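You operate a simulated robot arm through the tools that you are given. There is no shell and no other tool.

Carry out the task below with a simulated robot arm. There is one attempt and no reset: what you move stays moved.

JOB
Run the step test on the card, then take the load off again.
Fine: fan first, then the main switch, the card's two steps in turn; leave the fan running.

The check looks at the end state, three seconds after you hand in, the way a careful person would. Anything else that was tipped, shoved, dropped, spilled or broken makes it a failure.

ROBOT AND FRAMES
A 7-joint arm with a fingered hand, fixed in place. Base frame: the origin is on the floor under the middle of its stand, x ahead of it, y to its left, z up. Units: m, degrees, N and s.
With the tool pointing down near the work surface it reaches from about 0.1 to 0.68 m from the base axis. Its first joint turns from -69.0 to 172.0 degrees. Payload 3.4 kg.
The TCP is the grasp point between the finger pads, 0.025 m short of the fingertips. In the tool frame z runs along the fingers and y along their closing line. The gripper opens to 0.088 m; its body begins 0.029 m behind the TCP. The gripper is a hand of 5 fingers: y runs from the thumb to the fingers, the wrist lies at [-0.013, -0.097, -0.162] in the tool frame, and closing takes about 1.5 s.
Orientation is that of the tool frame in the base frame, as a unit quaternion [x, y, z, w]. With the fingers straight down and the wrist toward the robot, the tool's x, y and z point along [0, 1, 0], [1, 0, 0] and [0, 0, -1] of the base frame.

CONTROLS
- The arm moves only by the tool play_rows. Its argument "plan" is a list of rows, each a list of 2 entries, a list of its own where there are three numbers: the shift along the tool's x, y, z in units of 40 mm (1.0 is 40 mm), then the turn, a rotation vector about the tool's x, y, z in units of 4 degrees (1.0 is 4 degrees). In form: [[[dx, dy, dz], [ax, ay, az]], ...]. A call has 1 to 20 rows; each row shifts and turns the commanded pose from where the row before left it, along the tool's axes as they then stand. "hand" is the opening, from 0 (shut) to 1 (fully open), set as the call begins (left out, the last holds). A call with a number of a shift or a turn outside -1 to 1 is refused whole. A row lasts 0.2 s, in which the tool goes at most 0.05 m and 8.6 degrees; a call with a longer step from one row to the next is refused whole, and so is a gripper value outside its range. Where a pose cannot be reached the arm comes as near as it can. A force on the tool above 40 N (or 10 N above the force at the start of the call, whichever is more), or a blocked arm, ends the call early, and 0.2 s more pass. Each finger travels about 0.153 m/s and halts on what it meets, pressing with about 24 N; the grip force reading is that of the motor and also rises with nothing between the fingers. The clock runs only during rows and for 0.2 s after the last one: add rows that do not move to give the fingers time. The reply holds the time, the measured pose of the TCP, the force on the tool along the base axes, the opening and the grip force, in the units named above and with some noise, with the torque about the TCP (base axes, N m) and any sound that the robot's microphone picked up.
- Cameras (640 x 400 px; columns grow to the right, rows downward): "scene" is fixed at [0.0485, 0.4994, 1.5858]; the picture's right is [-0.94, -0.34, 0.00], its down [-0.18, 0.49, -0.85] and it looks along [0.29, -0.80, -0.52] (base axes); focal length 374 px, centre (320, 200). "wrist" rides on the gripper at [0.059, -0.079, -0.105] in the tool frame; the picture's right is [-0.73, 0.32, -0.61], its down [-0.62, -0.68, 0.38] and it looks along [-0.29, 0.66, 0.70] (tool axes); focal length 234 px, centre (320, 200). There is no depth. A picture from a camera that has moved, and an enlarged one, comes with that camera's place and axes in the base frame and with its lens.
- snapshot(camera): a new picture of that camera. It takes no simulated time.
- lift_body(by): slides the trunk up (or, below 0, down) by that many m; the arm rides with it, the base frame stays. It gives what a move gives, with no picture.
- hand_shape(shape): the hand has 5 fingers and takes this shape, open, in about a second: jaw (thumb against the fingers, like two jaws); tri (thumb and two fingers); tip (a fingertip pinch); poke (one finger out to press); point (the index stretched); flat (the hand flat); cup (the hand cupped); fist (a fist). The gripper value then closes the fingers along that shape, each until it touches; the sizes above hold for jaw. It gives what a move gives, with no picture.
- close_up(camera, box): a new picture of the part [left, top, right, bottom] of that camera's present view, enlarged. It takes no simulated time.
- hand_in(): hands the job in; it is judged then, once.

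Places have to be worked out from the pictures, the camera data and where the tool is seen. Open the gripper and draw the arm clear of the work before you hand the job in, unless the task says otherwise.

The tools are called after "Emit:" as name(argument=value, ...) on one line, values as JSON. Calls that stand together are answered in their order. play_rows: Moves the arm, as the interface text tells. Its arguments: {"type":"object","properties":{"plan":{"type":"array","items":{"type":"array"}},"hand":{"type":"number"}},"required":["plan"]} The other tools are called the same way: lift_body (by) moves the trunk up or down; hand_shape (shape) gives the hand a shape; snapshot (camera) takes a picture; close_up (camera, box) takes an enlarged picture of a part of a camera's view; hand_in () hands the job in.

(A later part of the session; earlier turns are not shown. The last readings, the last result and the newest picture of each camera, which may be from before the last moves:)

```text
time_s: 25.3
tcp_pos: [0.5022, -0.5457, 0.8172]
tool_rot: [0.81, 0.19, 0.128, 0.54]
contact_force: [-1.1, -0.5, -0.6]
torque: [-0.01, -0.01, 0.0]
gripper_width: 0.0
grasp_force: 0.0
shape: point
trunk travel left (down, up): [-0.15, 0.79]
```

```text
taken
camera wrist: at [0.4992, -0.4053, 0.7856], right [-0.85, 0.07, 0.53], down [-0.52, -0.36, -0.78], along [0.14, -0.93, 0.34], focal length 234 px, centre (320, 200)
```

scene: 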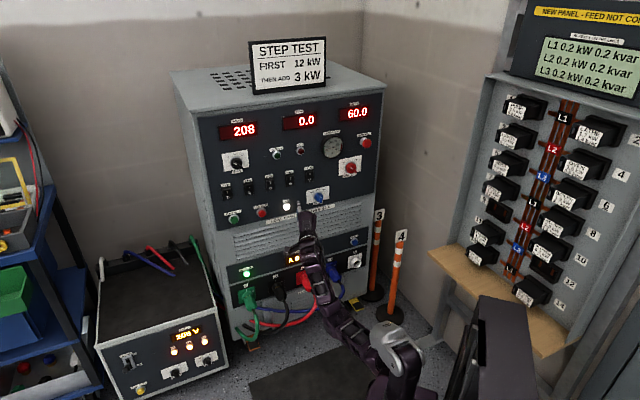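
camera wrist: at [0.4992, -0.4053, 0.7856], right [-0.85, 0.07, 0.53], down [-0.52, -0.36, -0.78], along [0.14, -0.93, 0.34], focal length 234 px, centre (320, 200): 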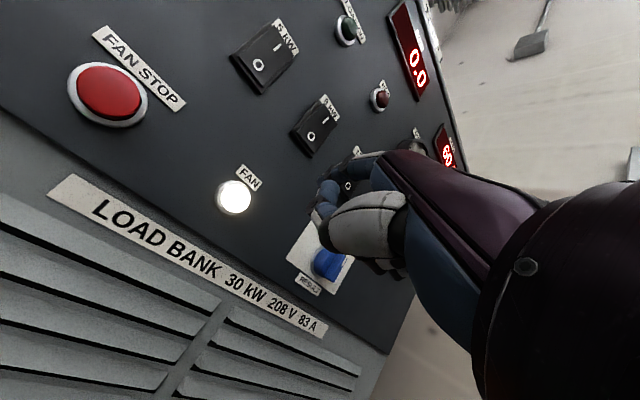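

No reach problem so far; 5 kW and 8 kW rockers come out at w ≈ -0.017 and 0.064. I'll continue right to a staging point left of the MAIN LOAD knob.

Emit:
play_rows(plan=[[[-0.81, 0.268, 0.181], [0, 0, 0]], [[-0.81, 0.268, 0.181], [0, 0, 0]], [[-0.81, 0.268, 0.181], [0, 0, 0]], [[-0.81, 0.268, 0.181], [0, 0, 0]], [[-0.81, 0.268, 0.181], [0, 0, 0]], [[-0.81, 0.268, 0.181], [0, 0, 0]], [[0, 0, 0], [0, 0, 0]]])

Emit:
snapshot(camera="scene")

Emit:
snapshot(camera="wrist")

Emit:
close_up(camera="scene", box=[300, 140, 380, 190])

```text
time_s: 26.9
tcp_pos: [0.3573, -0.6878, 0.8574]
tool_rot: [0.81, 0.189, 0.127, 0.541]
contact_force: [0.4, -0.4, 0.3]
torque: [-0.05, 0.0, -0.04]
gripper_width: 0.0
grasp_force: 0.1
shape: point
trunk travel left (down, up): [-0.15, 0.79]
```

```text
taken
```

scene: 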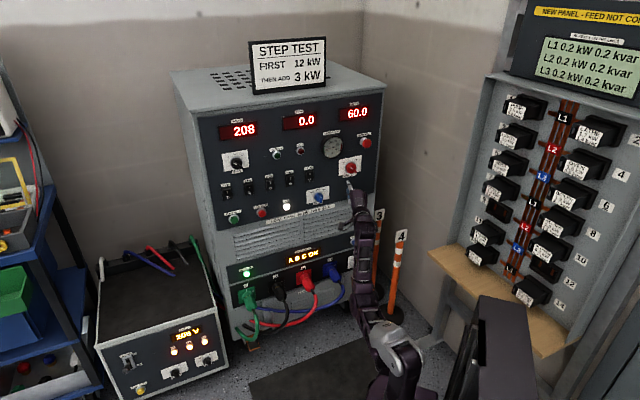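

```text
taken
camera wrist: at [0.3539, -0.5488, 0.8257], right [-0.85, 0.07, 0.53], down [-0.52, -0.36, -0.78], along [0.14, -0.93, 0.34], focal length 234 px, centre (320, 200)
```

wrist: 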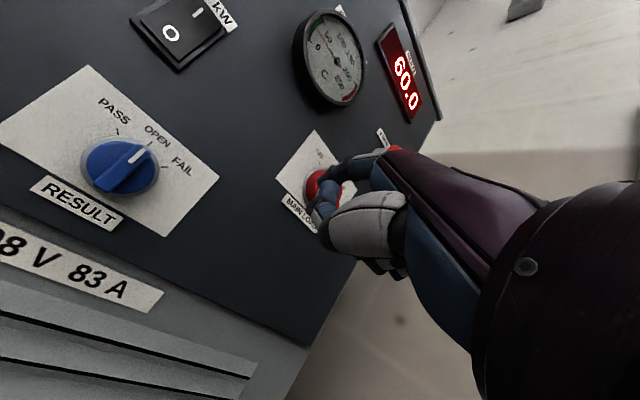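

```text
8.00 times, centred on (340, 165) of scene
camera zoom: at [0.0485, 0.4994, 1.5858], right [-0.94, -0.34, 0.0], down [-0.18, 0.49, -0.85], along [0.29, -0.8, -0.52], focal length 2988 px, centre (160, 480)
```

zoom: 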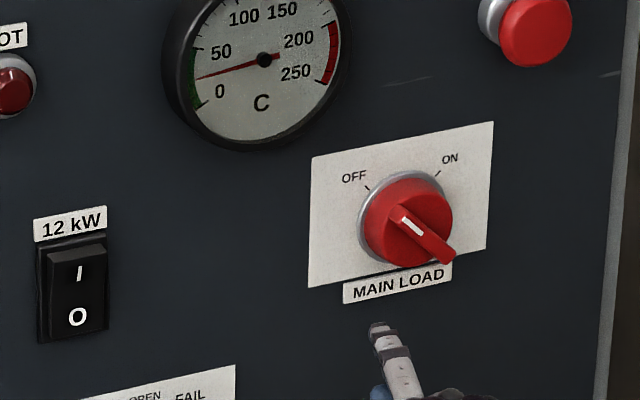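

Re-triangulating from the two wrist positions gives a panel normal at exactly 45°, plane (x−y)/√2 ≈ 0.839, and puts the knob axis at W ≈ 0.278, z ≈ 0.927. The fingertip is about 45 mm left, 30 mm low and 60 mm off the panel; I'll ease it to just left of the knob and look.

Emit:
play_rows(plan=[[[-0.068, 0.444, 0.19], [0, 0, 0]], [[-0.068, 0.444, 0.19], [0, 0, 0]], [[0, 0, 0], [0, 0, 0]]])

Emit:
close_up(camera="scene", box=[316, 145, 380, 185])

Emit:
close_up(camera="wrist", box=[240, 100, 400, 260])

```text
time_s: 27.7
tcp_pos: [0.3644, -0.7158, 0.886]
tool_rot: [0.81, 0.19, 0.128, 0.54]
contact_force: [0.6, 0.0, -0.4]
torque: [-0.05, -0.04, -0.02]
gripper_width: 0.0002
grasp_force: 0.0
shape: point
trunk travel left (down, up): [-0.15, 0.79]
```

```text
10.00 times, centred on (348, 165) of scene
camera zoom: at [0.0485, 0.4994, 1.5858], right [-0.94, -0.34, 0.0], down [-0.18, 0.49, -0.85], along [0.29, -0.8, -0.52], focal length 3735 px, centre (40, 550)
```

zoom: 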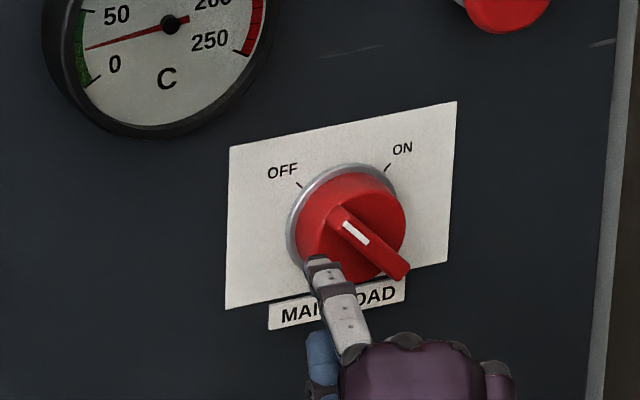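

```text
2.50 times, centred on (320, 180) of wrist
camera zoom: at [0.3615, -0.5751, 0.854], right [-0.85, 0.07, 0.53], down [-0.52, -0.36, -0.78], along [0.14, -0.93, 0.34], focal length 585 px, centre (320, 250)
```

zoom: 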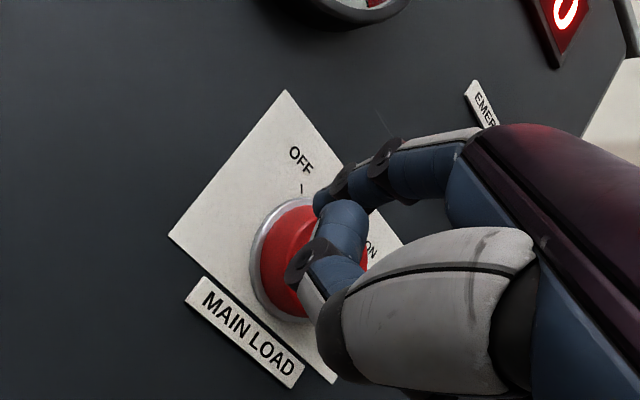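

The fingertip is at roughly W 0.246, z 0.926, D 0.805, just left of the knob; the bar's front is near D 0.812 and the body face near 0.822. I'll slide in to the 9 o'clock spot beside the bar.

Emit:
play_rows(plan=[[[-0.052, 0.043, 0.134], [0, 0, 0]], [[-0.052, 0.043, 0.134], [0, 0, 0]], [[-0.052, 0.043, 0.134], [0, 0, 0]], [[0, 0, 0], [0, 0, 0]]])

Emit:
close_up(camera="scene", box=[316, 145, 380, 185])

Emit:
close_up(camera="wrist", box=[240, 100, 400, 260])

```text
time_s: 28.7
tcp_pos: [0.3659, -0.734, 0.8829]
tool_rot: [0.81, 0.19, 0.128, 0.54]
contact_force: [1.0, 0.2, 0.5]
torque: [-0.01, -0.03, -0.01]
gripper_width: 0.0001
grasp_force: 0.1
shape: point
trunk travel left (down, up): [-0.15, 0.79]
```

```text
10.00 times, centred on (348, 165) of scene
camera zoom: at [0.0485, 0.4994, 1.5858], right [-0.94, -0.34, 0.0], down [-0.18, 0.49, -0.85], along [0.29, -0.8, -0.52], focal length 3735 px, centre (40, 550)
```

zoom: 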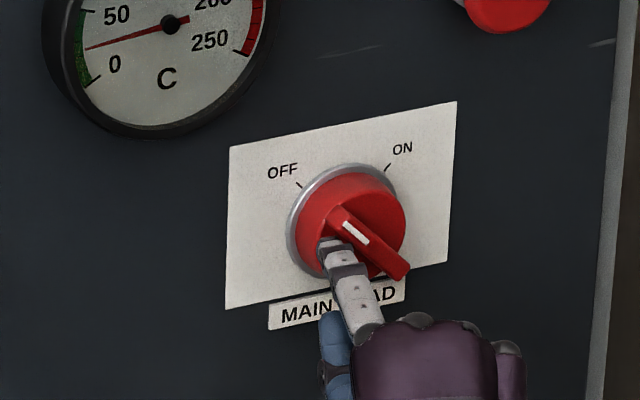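

```text
2.50 times, centred on (320, 180) of wrist
camera zoom: at [0.3623, -0.5946, 0.8525], right [-0.85, 0.07, 0.53], down [-0.52, -0.36, -0.78], along [0.14, -0.93, 0.34], focal length 585 px, centre (320, 250)
```

zoom: 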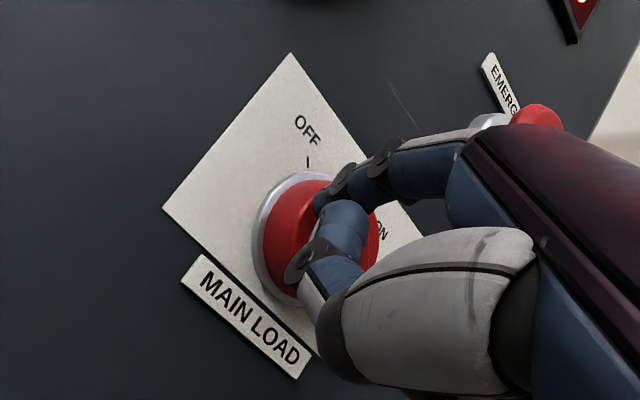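

The tip sits beside the bar just at its lower-left flank, with no contact force yet. I'll sweep up and right in a 16 mm arc, checking halfway.

Emit:
play_rows(plan=[[[-0.012, 0.096, -0.036], [0, 0, 0]], [[-0.038, 0.095, -0.026], [0, 0, 0]], [[-0.062, 0.084, -0.0125], [0, 0, 0]], [[-0.078, 0.07, -0.001], [0, 0, 0]]])

Emit:
close_up(camera="scene", box=[316, 145, 380, 185])

Emit:
close_up(camera="wrist", box=[240, 100, 400, 260])

```text
time_s: 29.7
tcp_pos: [0.3611, -0.7398, 0.9]
tool_rot: [0.81, 0.19, 0.128, 0.54]
contact_force: [0.7, 0.5, 0.5]
torque: [0.01, 0.01, 0.04]
gripper_width: 0.0804
grasp_force: 0.0
shape: point
trunk travel left (down, up): [-0.15, 0.79]
```

```text
10.00 times, centred on (348, 165) of scene
camera zoom: at [0.0485, 0.4994, 1.5858], right [-0.94, -0.34, 0.0], down [-0.18, 0.49, -0.85], along [0.29, -0.8, -0.52], focal length 3735 px, centre (40, 550)
```

zoom: 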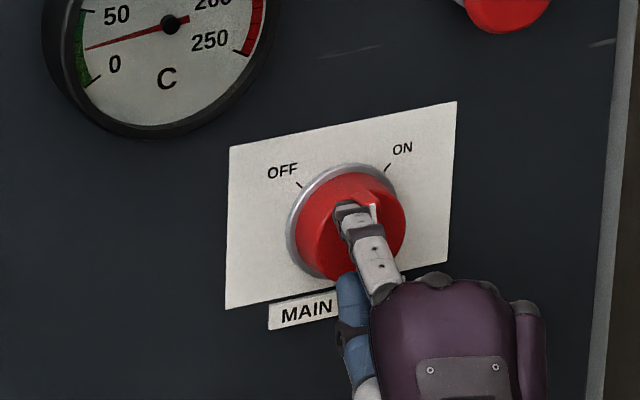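

```text
2.50 times, centred on (320, 180) of wrist
camera zoom: at [0.3576, -0.6004, 0.8674], right [-0.85, 0.07, 0.53], down [-0.52, -0.36, -0.78], along [0.14, -0.93, 0.34], focal length 585 px, centre (320, 250)
```

zoom: 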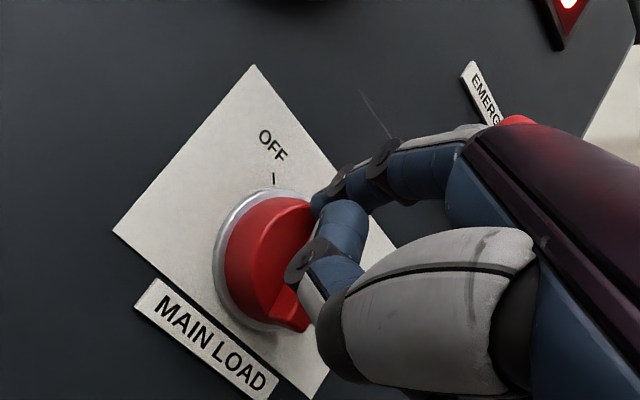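

The bar is turning freely (now near vertical). I'll continue the arc over to the ON side.

Emit:
play_rows(plan=[[[-0.092, 0.049, 0.013], [0, 0, 0]], [[-0.097, 0.024, 0.025], [0, 0, 0]], [[-0.097, 0.001, 0.035], [0, 0, 0]]])

Emit:
close_up(camera="scene", box=[316, 145, 380, 185])

Emit:
close_up(camera="wrist", box=[240, 100, 400, 260])

```text
time_s: 30.5
tcp_pos: [0.3514, -0.7495, 0.9006]
tool_rot: [0.81, 0.189, 0.128, 0.54]
contact_force: [0.2, -0.1, -1.1]
torque: [0.01, -0.02, -0.01]
gripper_width: 0.0805
grasp_force: 0.1
shape: point
trunk travel left (down, up): [-0.15, 0.79]
```

```text
10.00 times, centred on (348, 165) of scene
camera zoom: at [0.0485, 0.4994, 1.5858], right [-0.94, -0.34, 0.0], down [-0.18, 0.49, -0.85], along [0.29, -0.8, -0.52], focal length 3735 px, centre (40, 550)
```

zoom: 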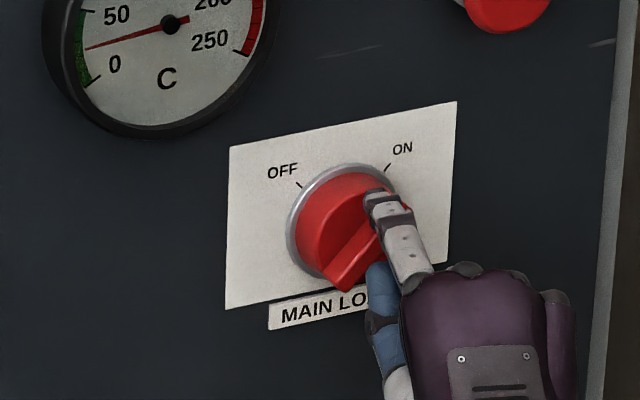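

```text
2.50 times, centred on (320, 180) of wrist
camera zoom: at [0.3485, -0.6098, 0.869], right [-0.85, 0.07, 0.53], down [-0.52, -0.36, -0.78], along [0.14, -0.93, 0.34], focal length 585 px, centre (320, 250)
```

zoom: 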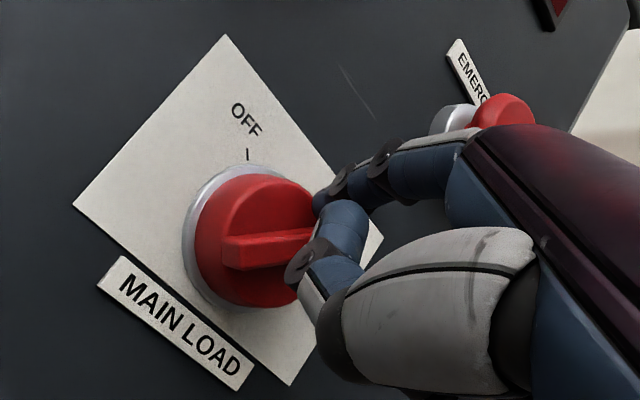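

The bar now points to ON (up-right) with no residual force. I'll withdraw along the finger axis and confirm the state.

Emit:
play_rows(plan=[[[0, 0, -0.5], [0, 0, 0]], [[0, 0, -0.8], [0, 0, 0]], [[0, 0, -0.5], [0, 0, 0]], [[0, 0, 0], [0, 0, 0]]])

Emit:
close_up(camera="scene", box=[300, 130, 380, 180])

Emit:
close_up(camera="scene", box=[195, 90, 390, 215])

Emit:
snapshot(camera="wrist")

```text
time_s: 31.5
tcp_pos: [0.3207, -0.6913, 0.9285]
tool_rot: [0.81, 0.19, 0.128, 0.54]
contact_force: [0.4, 0.5, 0.1]
torque: [-0.01, 0.03, -0.04]
gripper_width: 0.0807
grasp_force: 0.1
shape: point
trunk travel left (down, up): [-0.15, 0.79]
```

```text
8.00 times, centred on (340, 155) of scene
camera zoom: at [0.0485, 0.4994, 1.5858], right [-0.94, -0.34, 0.0], down [-0.18, 0.49, -0.85], along [0.29, -0.8, -0.52], focal length 2988 px, centre (160, 560)
```

zoom: 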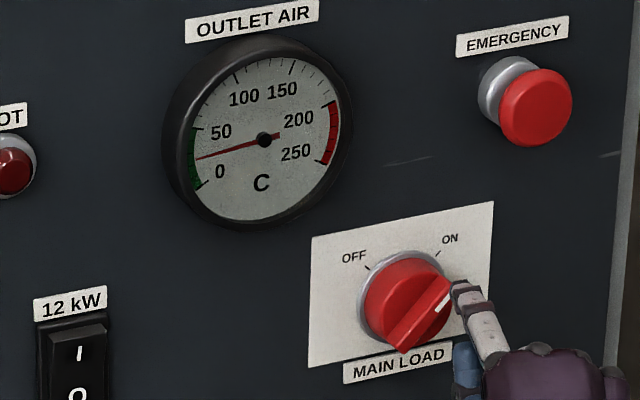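

```text
3.20 times, centred on (292, 152) of scene
camera zoom: at [0.0485, 0.4994, 1.5858], right [-0.94, -0.34, 0.0], down [-0.18, 0.49, -0.85], along [0.29, -0.8, -0.52], focal length 1195 px, centre (408, 352)
```

zoom: 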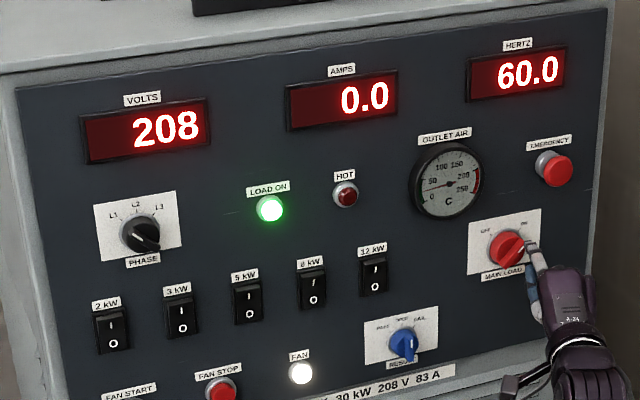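

```text
taken
camera wrist: at [0.3181, -0.551, 0.8959], right [-0.85, 0.07, 0.53], down [-0.52, -0.36, -0.78], along [0.14, -0.93, 0.34], focal length 234 px, centre (320, 200)
```

wrist: 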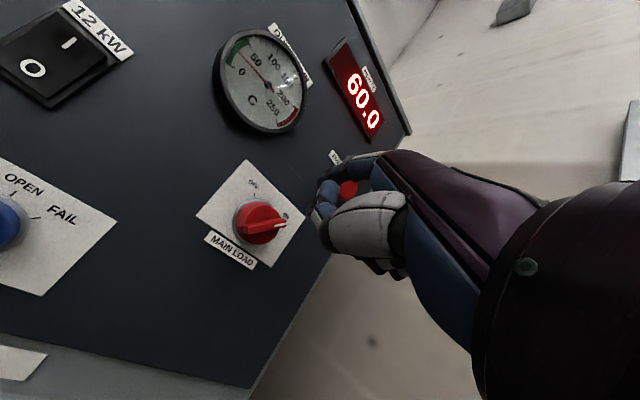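

LOAD ON is lit with 0.0 A, fan and airflow still on. Next is the 12 kW rocker at W ≈ 0.102, with its "I" half near z ≈ 0.94; I'll straighten the yaw and stage the fingertip in front of it.

Emit:
play_rows(plan=[[[0, 0, 0], [0, 0.924, -0.384]], [[0, 0, 0], [0, 0.924, -0.384]], [[0, 0, 0], [0, 0.924, -0.384]], [[0.759, -0.0915, 0.13], [0, 0, 0]], [[0.759, -0.0915, 0.13], [0, 0, 0]], [[0.759, -0.0915, 0.13], [0, 0, 0]], [[0.759, -0.0915, 0.13], [0, 0, 0]], [[0.759, -0.0915, 0.13], [0, 0, 0]], [[0, 0, 0], [0, 0, 0]]])

Emit:
close_up(camera="scene", box=[270, 150, 334, 190])

Emit:
close_up(camera="wrist", box=[200, 60, 400, 260])

```text
time_s: 33.5
tcp_pos: [0.4507, -0.6075, 0.8993]
tool_rot: [0.786, 0.273, 0.183, 0.523]
contact_force: [0.2, -0.3, 0.0]
torque: [-0.01, 0.04, 0.04]
gripper_width: 0.0804
grasp_force: 0.1
shape: point
trunk travel left (down, up): [-0.15, 0.79]
```

```text
10.00 times, centred on (302, 170) of scene
camera zoom: at [0.0485, 0.4994, 1.5858], right [-0.94, -0.34, 0.0], down [-0.18, 0.49, -0.85], along [0.29, -0.8, -0.52], focal length 3735 px, centre (500, 500)
```

zoom: 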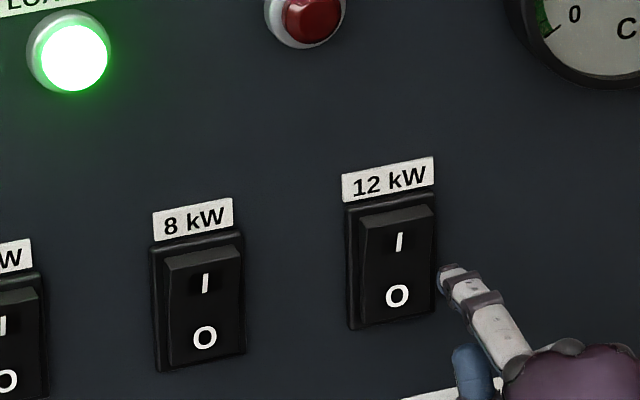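

```text
2.00 times, centred on (300, 160) of wrist
camera zoom: at [0.4187, -0.4713, 0.868], right [-0.84, -0.11, 0.53], down [-0.43, -0.46, -0.78], along [0.33, -0.88, 0.34], focal length 468 px, centre (360, 280)
```

zoom: 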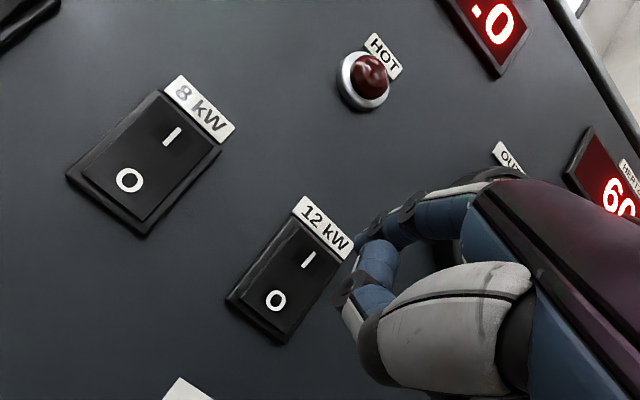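

Wrist view puts the 12 kW "I" mark at W 0.100, z 0.937, and the fingertip is aligned at W 0.0995, z 0.940. I'll press forward, slowing near contact.

Emit:
play_rows(plan=[[[0.029, 0.095, 0.229], [0, 0, 0]], [[0.029, 0.095, 0.229], [0, 0, 0]], [[0.029, 0.095, 0.229], [0, 0, 0]], [[0.0116, 0.038, 0.0917], [0, 0, 0]], [[0.0116, 0.038, 0.0917], [0, 0, 0]], [[0.0116, 0.038, 0.0917], [0, 0, 0]], [[0, 0, 0], [0, 0, 0]]])

Emit:
close_up(camera="scene", box=[270, 150, 334, 190])

Emit:
close_up(camera="wrist", box=[200, 60, 400, 260])

```text
time_s: 35.1
tcp_pos: [0.4812, -0.6389, 0.9017]
tool_rot: [0.785, 0.273, 0.184, 0.525]
contact_force: [-5.7, 5.5, 0.0]
torque: [-0.23, -0.22, 0.08]
gripper_width: 0.0807
grasp_force: 0.0
shape: point
trunk travel left (down, up): [-0.15, 0.79]
```

```text
10.00 times, centred on (302, 170) of scene
camera zoom: at [0.0485, 0.4994, 1.5858], right [-0.94, -0.34, 0.0], down [-0.18, 0.49, -0.85], along [0.29, -0.8, -0.52], focal length 3735 px, centre (500, 500)
```

zoom: 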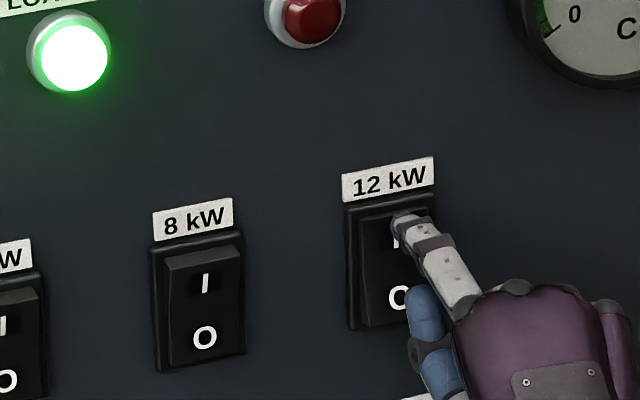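

```text
2.00 times, centred on (300, 160) of wrist
camera zoom: at [0.4494, -0.5028, 0.8701], right [-0.84, -0.11, 0.53], down [-0.43, -0.46, -0.78], along [0.33, -0.88, 0.34], focal length 468 px, centre (360, 280)
```

zoom: 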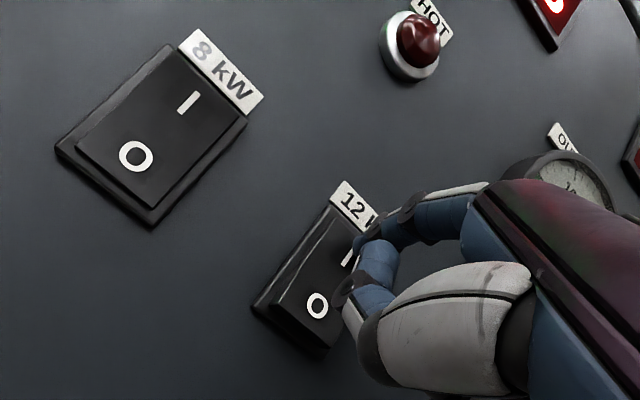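

Contact at about 8 N on the upper half; the rocker is starting to move. I'll press a few mm more.

Emit:
play_rows(plan=[[[0.0087, 0.0285, 0.0688], [0, 0, 0]], [[0.0087, 0.0285, 0.0688], [0, 0, 0]], [[0, 0, 0], [0, 0, 0]]])

Emit:
close_up(camera="scene", box=[270, 150, 334, 190])

Emit:
close_up(camera="scene", box=[195, 90, 390, 215])

```text
time_s: 35.9
tcp_pos: [0.4831, -0.6382, 0.9065]
tool_rot: [0.783, 0.273, 0.186, 0.527]
contact_force: [-18.8, 19.1, 0.6]
torque: [-0.77, -0.74, 0.27]
gripper_width: 0.0806
grasp_force: 0.2
shape: point
trunk travel left (down, up): [-0.15, 0.79]
```

```text
10.00 times, centred on (302, 170) of scene
camera zoom: at [0.0485, 0.4994, 1.5858], right [-0.94, -0.34, 0.0], down [-0.18, 0.49, -0.85], along [0.29, -0.8, -0.52], focal length 3735 px, centre (500, 500)
```

zoom: 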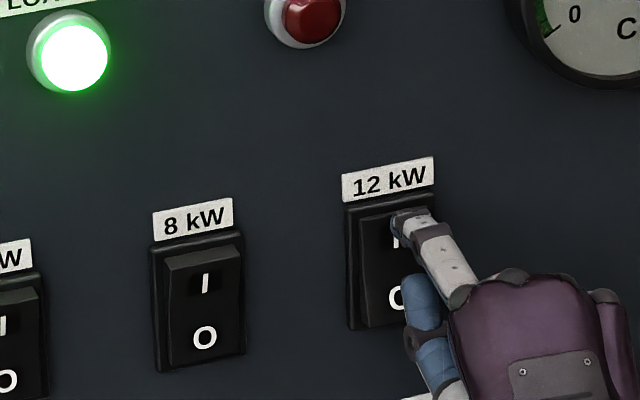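

```text
3.20 times, centred on (292, 152) of scene
camera zoom: at [0.0485, 0.4994, 1.5858], right [-0.94, -0.34, 0.0], down [-0.18, 0.49, -0.85], along [0.29, -0.8, -0.52], focal length 1195 px, centre (408, 352)
```

zoom: 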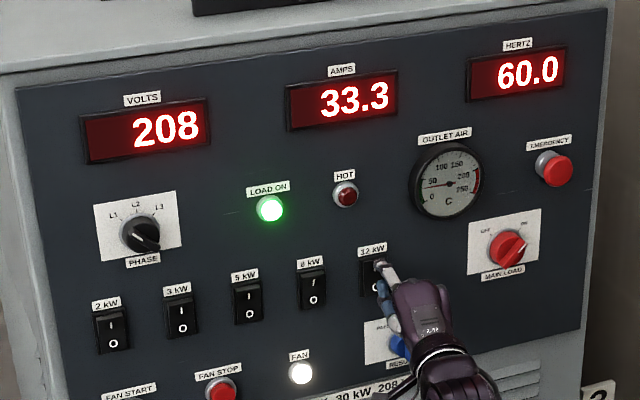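

Amps reads 33.3 A, which is exactly 12 kW at 208 V three-phase. I'll back off and confirm it holds, checking the RESULT knob was not touched.

Emit:
play_rows(plan=[[[-0.029, -0.095, -0.229], [0, 0, 0]], [[-0.058, -0.19, -0.458], [0, 0, 0]], [[-0.058, -0.19, -0.458], [0, 0, 0]], [[0, 0, 0], [0, 0, 0]]])

Emit:
close_up(camera="scene", box=[195, 90, 390, 215])

Emit:
close_up(camera="wrist", box=[200, 60, 400, 260])

```text
time_s: 36.9
tcp_pos: [0.452, -0.6085, 0.9008]
tool_rot: [0.786, 0.273, 0.183, 0.523]
contact_force: [-0.4, -0.7, -0.6]
torque: [0.0, -0.01, -0.02]
gripper_width: 0.0
grasp_force: 0.0
shape: point
trunk travel left (down, up): [-0.15, 0.79]
```

```text
3.20 times, centred on (292, 152) of scene
camera zoom: at [0.0485, 0.4994, 1.5858], right [-0.94, -0.34, 0.0], down [-0.18, 0.49, -0.85], along [0.29, -0.8, -0.52], focal length 1195 px, centre (408, 352)
```

zoom: 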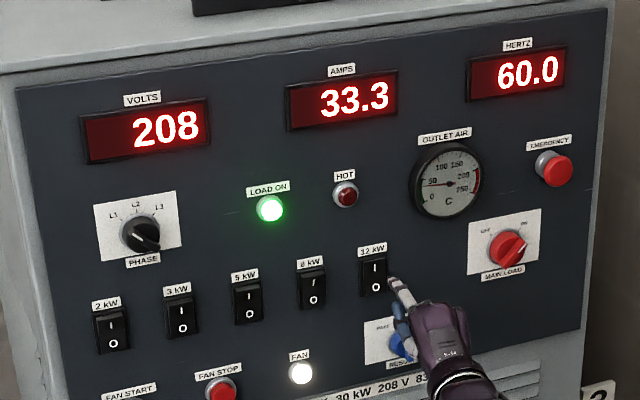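

```text
2.00 times, centred on (300, 160) of wrist
camera zoom: at [0.4198, -0.4712, 0.8687], right [-0.84, -0.11, 0.53], down [-0.43, -0.46, -0.78], along [0.33, -0.88, 0.34], focal length 468 px, centre (360, 280)
```

zoom: 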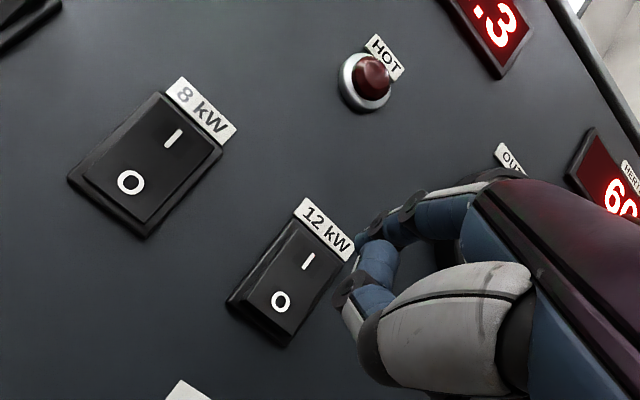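

12 kW holds at 33.3 A. Now I'll slide left, clear of the panel, to the 3 kW rocker at W ≈ -0.133.

Emit:
play_rows(plan=[[[-0.029, -0.095, -0.229], [0, 0, 0]], [[0.825, -0.037, -0.0886], [0, 0, 0]], [[0.825, -0.037, -0.0886], [0, 0, 0]], [[0.825, -0.037, -0.0886], [0, 0, 0]], [[0.825, -0.037, -0.0886], [0, 0, 0]], [[0.825, -0.037, -0.0886], [0, 0, 0]], [[0.825, -0.037, -0.0886], [0, 0, 0]], [[0.825, -0.037, -0.0886], [0, 0, 0]], [[0, 0, 0], [0, 0, 0]]])

Emit:
close_up(camera="scene", box=[215, 160, 279, 200])

Emit:
close_up(camera="wrist", box=[200, 60, 400, 260])

```text
time_s: 38.9
tcp_pos: [0.6105, -0.4372, 0.9043]
tool_rot: [0.786, 0.274, 0.184, 0.523]
contact_force: [-0.6, 0.0, -0.4]
torque: [-0.01, 0.04, 0.01]
gripper_width: 0.0003
grasp_force: 0.0
shape: point
trunk travel left (down, up): [-0.15, 0.79]
```

```text
10.00 times, centred on (247, 180) of scene
camera zoom: at [0.0485, 0.4994, 1.5858], right [-0.94, -0.34, 0.0], down [-0.18, 0.49, -0.85], along [0.29, -0.8, -0.52], focal length 3735 px, centre (1050, 400)
```

zoom: 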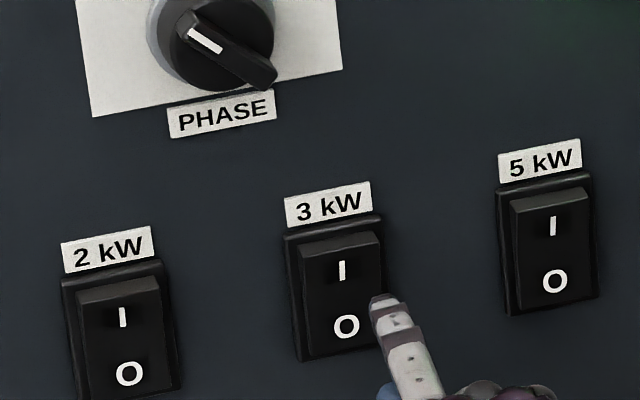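

```text
2.00 times, centred on (300, 160) of wrist
camera zoom: at [0.579, -0.301, 0.8728], right [-0.84, -0.11, 0.53], down [-0.43, -0.46, -0.78], along [0.33, -0.88, 0.34], focal length 468 px, centre (360, 280)
```

zoom: 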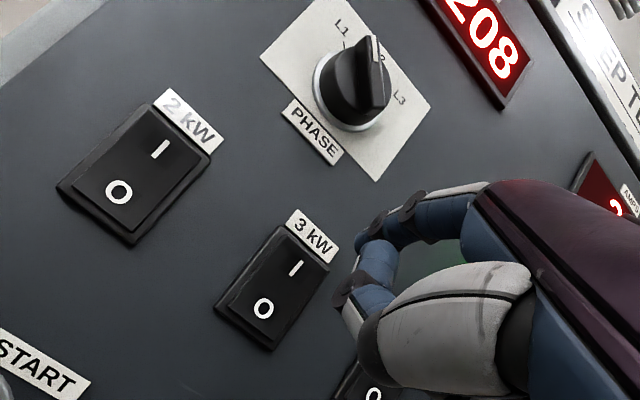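

The tip is at W -0.134 exactly in line with the 3 kW rocker, slightly above its "I" mark. I'll drop 4 mm and press.

Emit:
play_rows(plan=[[[0.029, 0.003, 0.267], [0, 0, 0]], [[0.029, 0.095, 0.229], [0, 0, 0]], [[0.029, 0.095, 0.229], [0, 0, 0]], [[0.029, 0.095, 0.229], [0, 0, 0]], [[0.0087, 0.0285, 0.0688], [0, 0, 0]], [[0.0087, 0.0285, 0.0688], [0, 0, 0]], [[0.0087, 0.0285, 0.0688], [0, 0, 0]], [[0.0087, 0.0285, 0.0688], [0, 0, 0]], [[0, 0, 0], [0, 0, 0]]])

Emit:
close_up(camera="scene", box=[195, 90, 390, 215])

Emit:
close_up(camera="scene", box=[215, 160, 279, 200])

```text
time_s: 40.9
tcp_pos: [0.6464, -0.473, 0.8986]
tool_rot: [0.785, 0.274, 0.185, 0.524]
contact_force: [0.0, 0.7, -0.6]
torque: [0.02, -0.03, 0.01]
gripper_width: 0.0
grasp_force: 0.0
shape: point
trunk travel left (down, up): [-0.15, 0.79]
```

```text
3.20 times, centred on (292, 152) of scene
camera zoom: at [0.0485, 0.4994, 1.5858], right [-0.94, -0.34, 0.0], down [-0.18, 0.49, -0.85], along [0.29, -0.8, -0.52], focal length 1195 px, centre (408, 352)
```

zoom: 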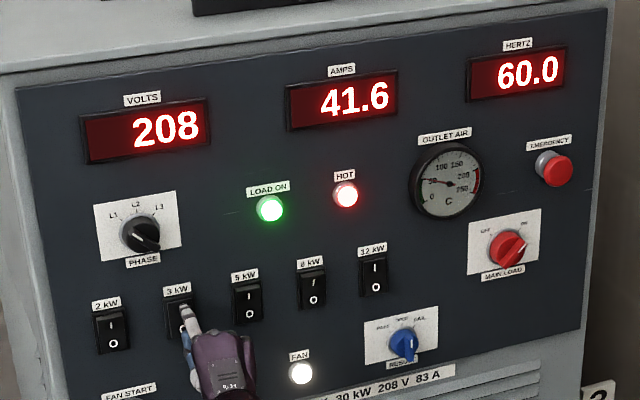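

```text
10.00 times, centred on (247, 180) of scene
camera zoom: at [0.0485, 0.4994, 1.5858], right [-0.94, -0.34, 0.0], down [-0.18, 0.49, -0.85], along [0.29, -0.8, -0.52], focal length 3735 px, centre (1050, 400)
```

zoom: 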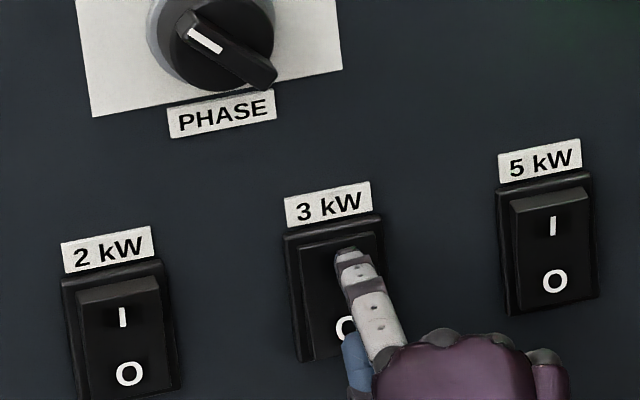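

Amps reads 41.6 A (15 kW), so both steps are in, and HOT has lit with the fan running. Now I'll take load off: back away from the 3 kW rocker and drop to its lower "O" half.

Emit:
play_rows(plan=[[[-0.087, -0.285, -0.687], [0, 0, 0]], [[0, -0.36, 0.15], [0, 0, 0]], [[0, -0.36, 0.15], [0, 0, 0]], [[0, 0, 0], [0, 0, 0]]])

Emit:
close_up(camera="scene", box=[215, 160, 279, 200])

Emit:
close_up(camera="wrist", box=[200, 60, 400, 260])

Emit:
close_up(camera="scene", box=[300, 120, 364, 160])

```text
time_s: 41.9
tcp_pos: [0.6224, -0.4515, 0.8663]
tool_rot: [0.786, 0.274, 0.184, 0.524]
contact_force: [0.4, -0.1, 0.5]
torque: [0.0, -0.02, 0.01]
gripper_width: 0.0002
grasp_force: 0.1
shape: point
trunk travel left (down, up): [-0.15, 0.79]
```

```text
10.00 times, centred on (247, 180) of scene
camera zoom: at [0.0485, 0.4994, 1.5858], right [-0.94, -0.34, 0.0], down [-0.18, 0.49, -0.85], along [0.29, -0.8, -0.52], focal length 3735 px, centre (1050, 400)
```

zoom: 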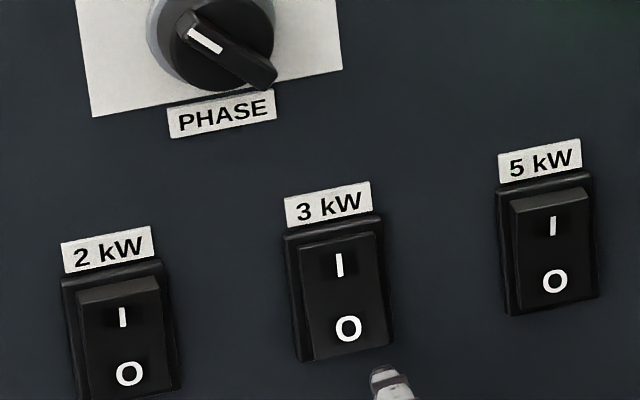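

```text
2.00 times, centred on (300, 160) of wrist
camera zoom: at [0.5904, -0.3148, 0.8344], right [-0.84, -0.11, 0.53], down [-0.43, -0.46, -0.78], along [0.33, -0.88, 0.34], focal length 468 px, centre (360, 280)
```

zoom: 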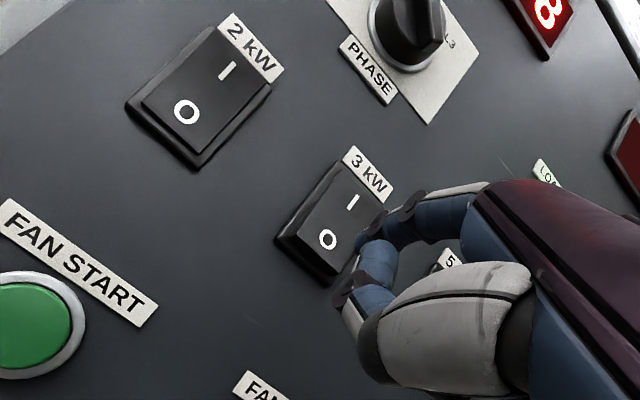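

```text
10.00 times, centred on (332, 140) of scene
camera zoom: at [0.0485, 0.4994, 1.5858], right [-0.94, -0.34, 0.0], down [-0.18, 0.49, -0.85], along [0.29, -0.8, -0.52], focal length 3735 px, centre (200, 800)
```

zoom: 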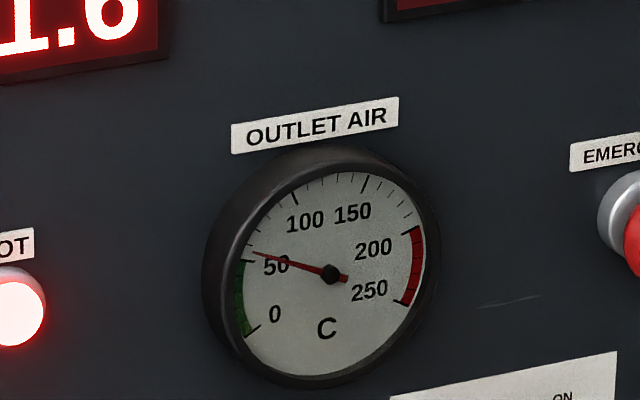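

Tip is 30 mm off the panel at z ≈ 0.907, right in front of the 3 kW "O". Pressing it now.

Emit:
play_rows(plan=[[[0.029, 0.095, 0.229], [0, 0, 0]], [[0.029, 0.095, 0.229], [0, 0, 0]], [[0.0087, 0.0285, 0.0688], [0, 0, 0]], [[0.0087, 0.0285, 0.0688], [0, 0, 0]], [[0.0087, 0.0285, 0.0688], [0, 0, 0]], [[0.0087, 0.0285, 0.0688], [0, 0, 0]], [[0, 0, 0], [0, 0, 0]]])

Emit:
close_up(camera="scene", box=[195, 90, 390, 215])

Emit:
close_up(camera="wrist", box=[200, 60, 400, 260])

```text
time_s: 43.5
tcp_pos: [0.6456, -0.4737, 0.8648]
tool_rot: [0.786, 0.273, 0.183, 0.524]
contact_force: [-1.5, 0.3, -0.3]
torque: [0.0, 0.01, 0.0]
gripper_width: 0.0807
grasp_force: 0.0
shape: point
trunk travel left (down, up): [-0.15, 0.79]
```

```text
3.20 times, centred on (292, 152) of scene
camera zoom: at [0.0485, 0.4994, 1.5858], right [-0.94, -0.34, 0.0], down [-0.18, 0.49, -0.85], along [0.29, -0.8, -0.52], focal length 1195 px, centre (408, 352)
```

zoom: 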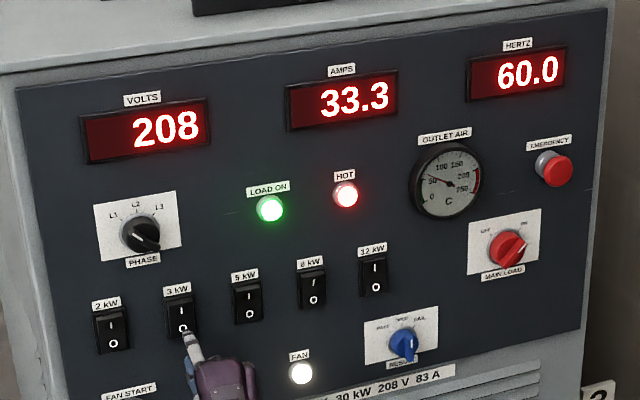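

```text
2.00 times, centred on (300, 160) of wrist
camera zoom: at [0.6135, -0.3371, 0.8331], right [-0.84, -0.11, 0.53], down [-0.43, -0.46, -0.78], along [0.33, -0.88, 0.34], focal length 468 px, centre (360, 280)
```

zoom: 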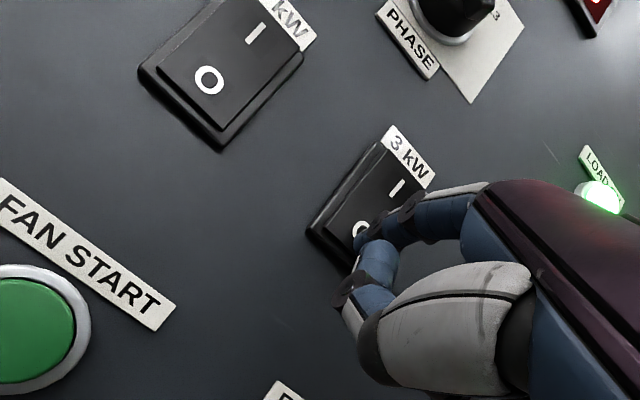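

3 kW is off (33.3 A). I'll back off and slide right to the 12 kW rocker's "O" half.

Emit:
play_rows(plan=[[[-0.065, -0.214, -0.515], [0, 0, 0]], [[-0.065, -0.214, -0.515], [0, 0, 0]], [[-0.824, 0.037, 0.0885], [0, 0, 0]], [[-0.824, 0.037, 0.0885], [0, 0, 0]], [[-0.824, 0.037, 0.0885], [0, 0, 0]], [[-0.824, 0.037, 0.0885], [0, 0, 0]], [[-0.824, 0.037, 0.0885], [0, 0, 0]], [[-0.824, 0.037, 0.0885], [0, 0, 0]], [[-0.824, 0.037, 0.0885], [0, 0, 0]], [[0, 0, 0], [0, 0, 0]]])

Emit:
close_up(camera="scene", box=[270, 150, 334, 190])

Emit:
close_up(camera="wrist", box=[200, 60, 400, 260])

```text
time_s: 45.7
tcp_pos: [0.4513, -0.6055, 0.8651]
tool_rot: [0.786, 0.274, 0.184, 0.523]
contact_force: [-0.4, -0.6, 0.2]
torque: [0.03, -0.01, 0.03]
gripper_width: 0.0806
grasp_force: 0.2
shape: point
trunk travel left (down, up): [-0.15, 0.79]
```

```text
10.00 times, centred on (302, 170) of scene
camera zoom: at [0.0485, 0.4994, 1.5858], right [-0.94, -0.34, 0.0], down [-0.18, 0.49, -0.85], along [0.29, -0.8, -0.52], focal length 3735 px, centre (500, 500)
```

zoom: 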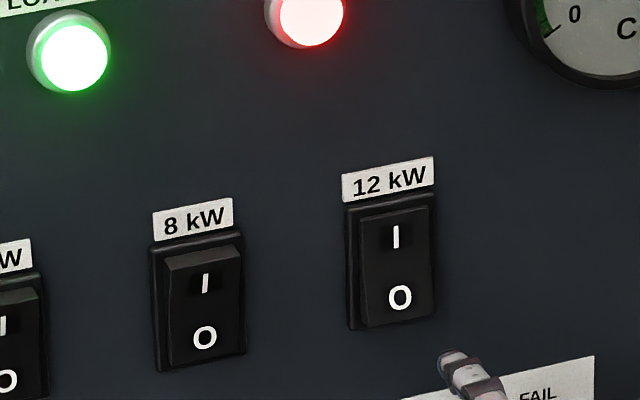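

```text
2.00 times, centred on (300, 160) of wrist
camera zoom: at [0.4184, -0.4708, 0.8329], right [-0.84, -0.11, 0.53], down [-0.43, -0.46, -0.78], along [0.33, -0.88, 0.34], focal length 468 px, centre (360, 280)
```

zoom: 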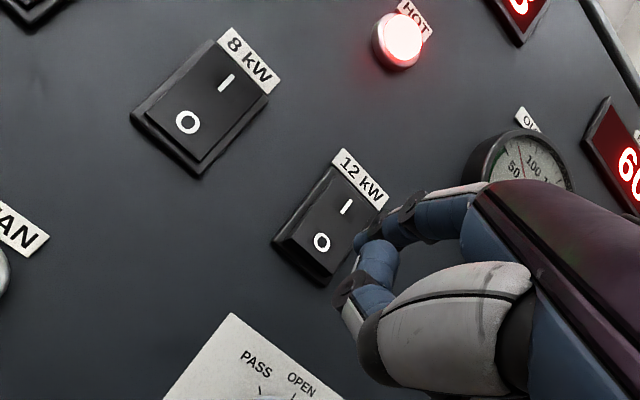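

Aligned with the 12 kW "O" (tip W 0.098, z 0.906). Pressing it off.

Emit:
play_rows(plan=[[[0.029, 0.095, 0.229], [0, 0, 0]], [[0.029, 0.095, 0.229], [0, 0, 0]], [[0.029, 0.095, 0.229], [0, 0, 0]], [[0.0087, 0.0285, 0.0688], [0, 0, 0]], [[0.0087, 0.0285, 0.0688], [0, 0, 0]], [[0.0087, 0.0285, 0.0688], [0, 0, 0]], [[0.0087, 0.0285, 0.0688], [0, 0, 0]], [[0.0087, 0.0285, 0.0688], [0, 0, 0]], [[0, 0, 0], [0, 0, 0]]])

Emit:
close_up(camera="scene", box=[195, 90, 390, 215])

Emit:
close_up(camera="wrist", box=[200, 60, 400, 260])

```text
time_s: 47.7
tcp_pos: [0.4823, -0.6373, 0.8657]
tool_rot: [0.784, 0.274, 0.185, 0.525]
contact_force: [-5.3, 6.5, -0.8]
torque: [-0.27, -0.23, 0.09]
gripper_width: 0.0808
grasp_force: 0.1
shape: point
trunk travel left (down, up): [-0.15, 0.79]
```

```text
3.20 times, centred on (292, 152) of scene
camera zoom: at [0.0485, 0.4994, 1.5858], right [-0.94, -0.34, 0.0], down [-0.18, 0.49, -0.85], along [0.29, -0.8, -0.52], focal length 1195 px, centre (408, 352)
```

zoom: 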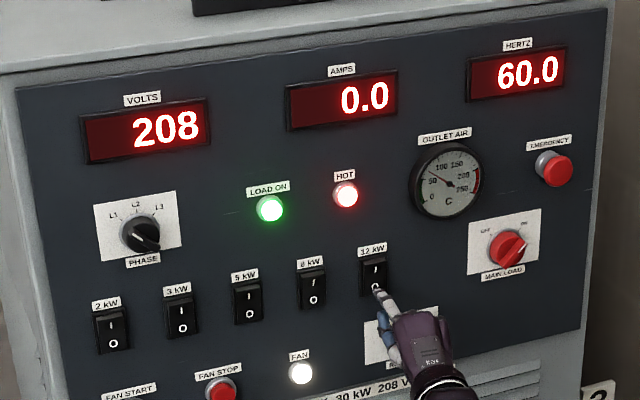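

```text
2.00 times, centred on (300, 160) of wrist
camera zoom: at [0.4501, -0.5011, 0.8344], right [-0.84, -0.11, 0.53], down [-0.43, -0.46, -0.78], along [0.33, -0.88, 0.34], focal length 468 px, centre (360, 280)
```

zoom: 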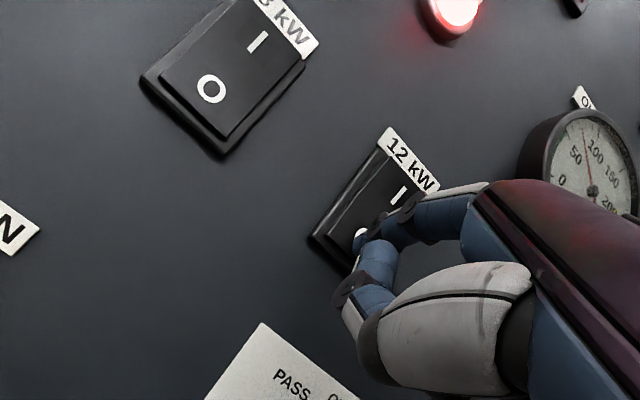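

Both steps are off and amps reads 0.0. Last load item is the MAIN LOAD switch back to OFF; I'll retreat, yaw right again and stage left of the knob.

Emit:
play_rows(plan=[[[-0.08, -0.26, -0.63], [0, 0, 0]], [[-0.08, -0.26, -0.63], [0, 0, 0]], [[0, 0, 0], [0, -0.924, 0.384]], [[0, 0, 0], [0, -0.924, 0.384]], [[0, 0, 0], [0, -0.924, 0.384]], [[-0.857, 0.258, 0.291], [0, 0, 0]], [[-0.857, 0.258, 0.291], [0, 0, 0]], [[-0.857, 0.258, 0.291], [0, 0, 0]], [[-0.857, 0.258, 0.291], [0, 0, 0]], [[0, 0, 0], [0, 0, 0]]])

Emit:
close_up(camera="scene", box=[316, 145, 380, 185])

Emit:
close_up(camera="wrist", box=[240, 100, 400, 260])

Emit:
close_up(camera="scene", box=[195, 90, 390, 215])

```text
time_s: 49.9
tcp_pos: [0.3455, -0.7137, 0.8859]
tool_rot: [0.81, 0.19, 0.129, 0.54]
contact_force: [-0.2, 0.2, 0.4]
torque: [0.02, -0.01, 0.02]
gripper_width: 0.0807
grasp_force: 0.0
shape: point
trunk travel left (down, up): [-0.15, 0.79]
```

```text
10.00 times, centred on (348, 165) of scene
camera zoom: at [0.0485, 0.4994, 1.5858], right [-0.94, -0.34, 0.0], down [-0.18, 0.49, -0.85], along [0.29, -0.8, -0.52], focal length 3735 px, centre (40, 550)
```

zoom: 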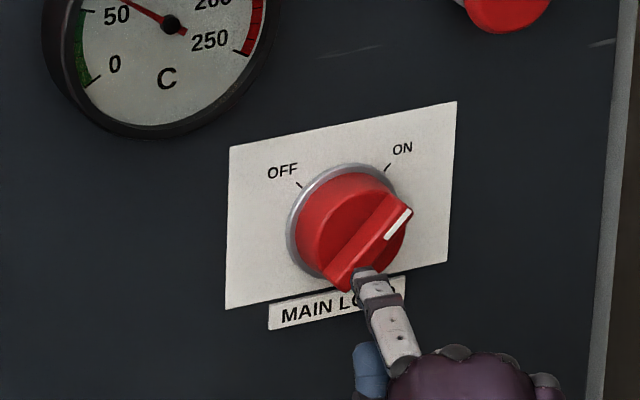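

```text
2.50 times, centred on (320, 180) of wrist
camera zoom: at [0.3425, -0.5735, 0.8533], right [-0.85, 0.07, 0.53], down [-0.52, -0.36, -0.78], along [0.14, -0.93, 0.34], focal length 585 px, centre (320, 250)
```

zoom: 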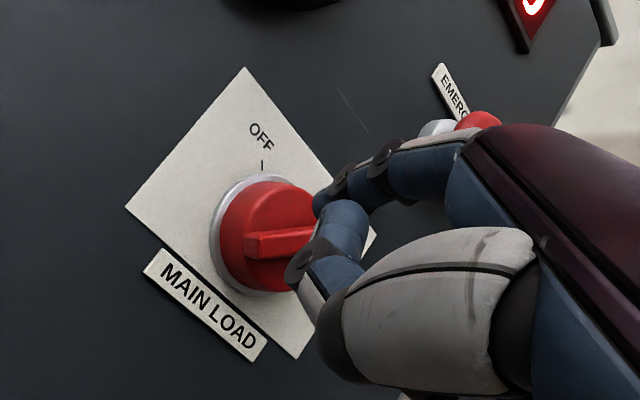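

```text
3.20 times, centred on (292, 152) of scene
camera zoom: at [0.0485, 0.4994, 1.5858], right [-0.94, -0.34, 0.0], down [-0.18, 0.49, -0.85], along [0.29, -0.8, -0.52], focal length 1195 px, centre (408, 352)
```

zoom: 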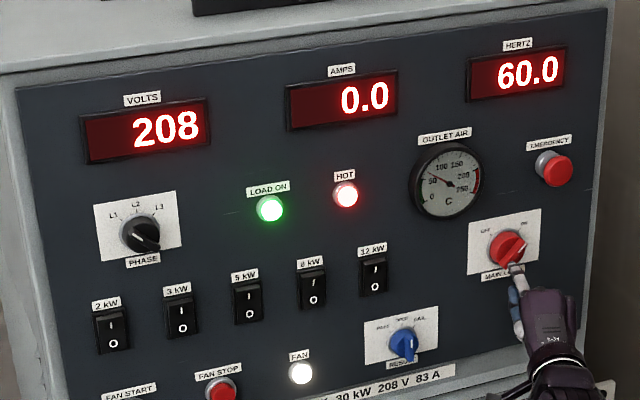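

The tip is staged at D 0.79, just left of the knob, whose bar is at ON. I'll slide in at 9 o'clock above the bar's lower-left end.

Emit:
play_rows(plan=[[[0.12, 0.08, 0.193], [0, 0, 0]], [[0.076, 0.086, 0.208], [0, 0, 0]], [[0.076, 0.086, 0.208], [0, 0, 0]], [[0, 0, 0], [0, 0, 0]]])

Emit:
close_up(camera="scene", box=[316, 145, 380, 185])

Emit:
close_up(camera="wrist", box=[240, 100, 400, 260])

```text
time_s: 50.9
tcp_pos: [0.3672, -0.7342, 0.8842]
tool_rot: [0.811, 0.19, 0.127, 0.539]
contact_force: [-0.5, 0.0, 0.0]
torque: [-0.02, 0.02, -0.02]
gripper_width: 0.0807
grasp_force: 0.1
shape: point
trunk travel left (down, up): [-0.15, 0.79]
```

```text
10.00 times, centred on (348, 165) of scene
camera zoom: at [0.0485, 0.4994, 1.5858], right [-0.94, -0.34, 0.0], down [-0.18, 0.49, -0.85], along [0.29, -0.8, -0.52], focal length 3735 px, centre (40, 550)
```

zoom: 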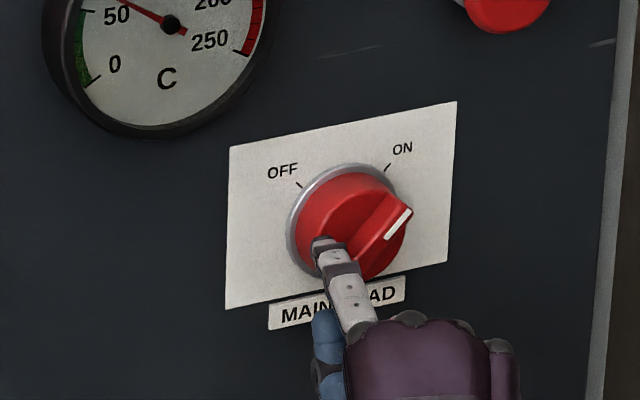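

```text
2.50 times, centred on (320, 180) of wrist
camera zoom: at [0.3647, -0.5932, 0.8535], right [-0.85, 0.07, 0.53], down [-0.52, -0.36, -0.78], along [0.14, -0.93, 0.34], focal length 585 px, centre (320, 250)
```

zoom: 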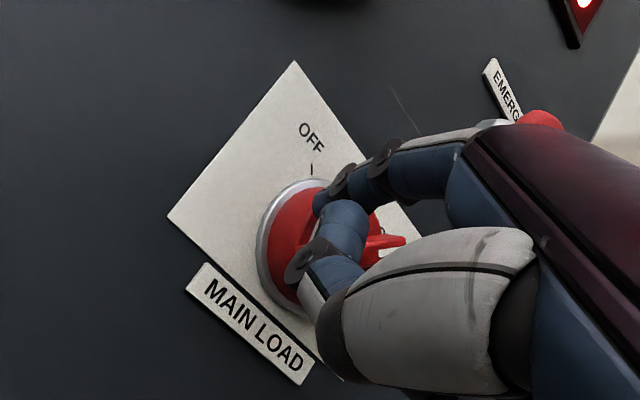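

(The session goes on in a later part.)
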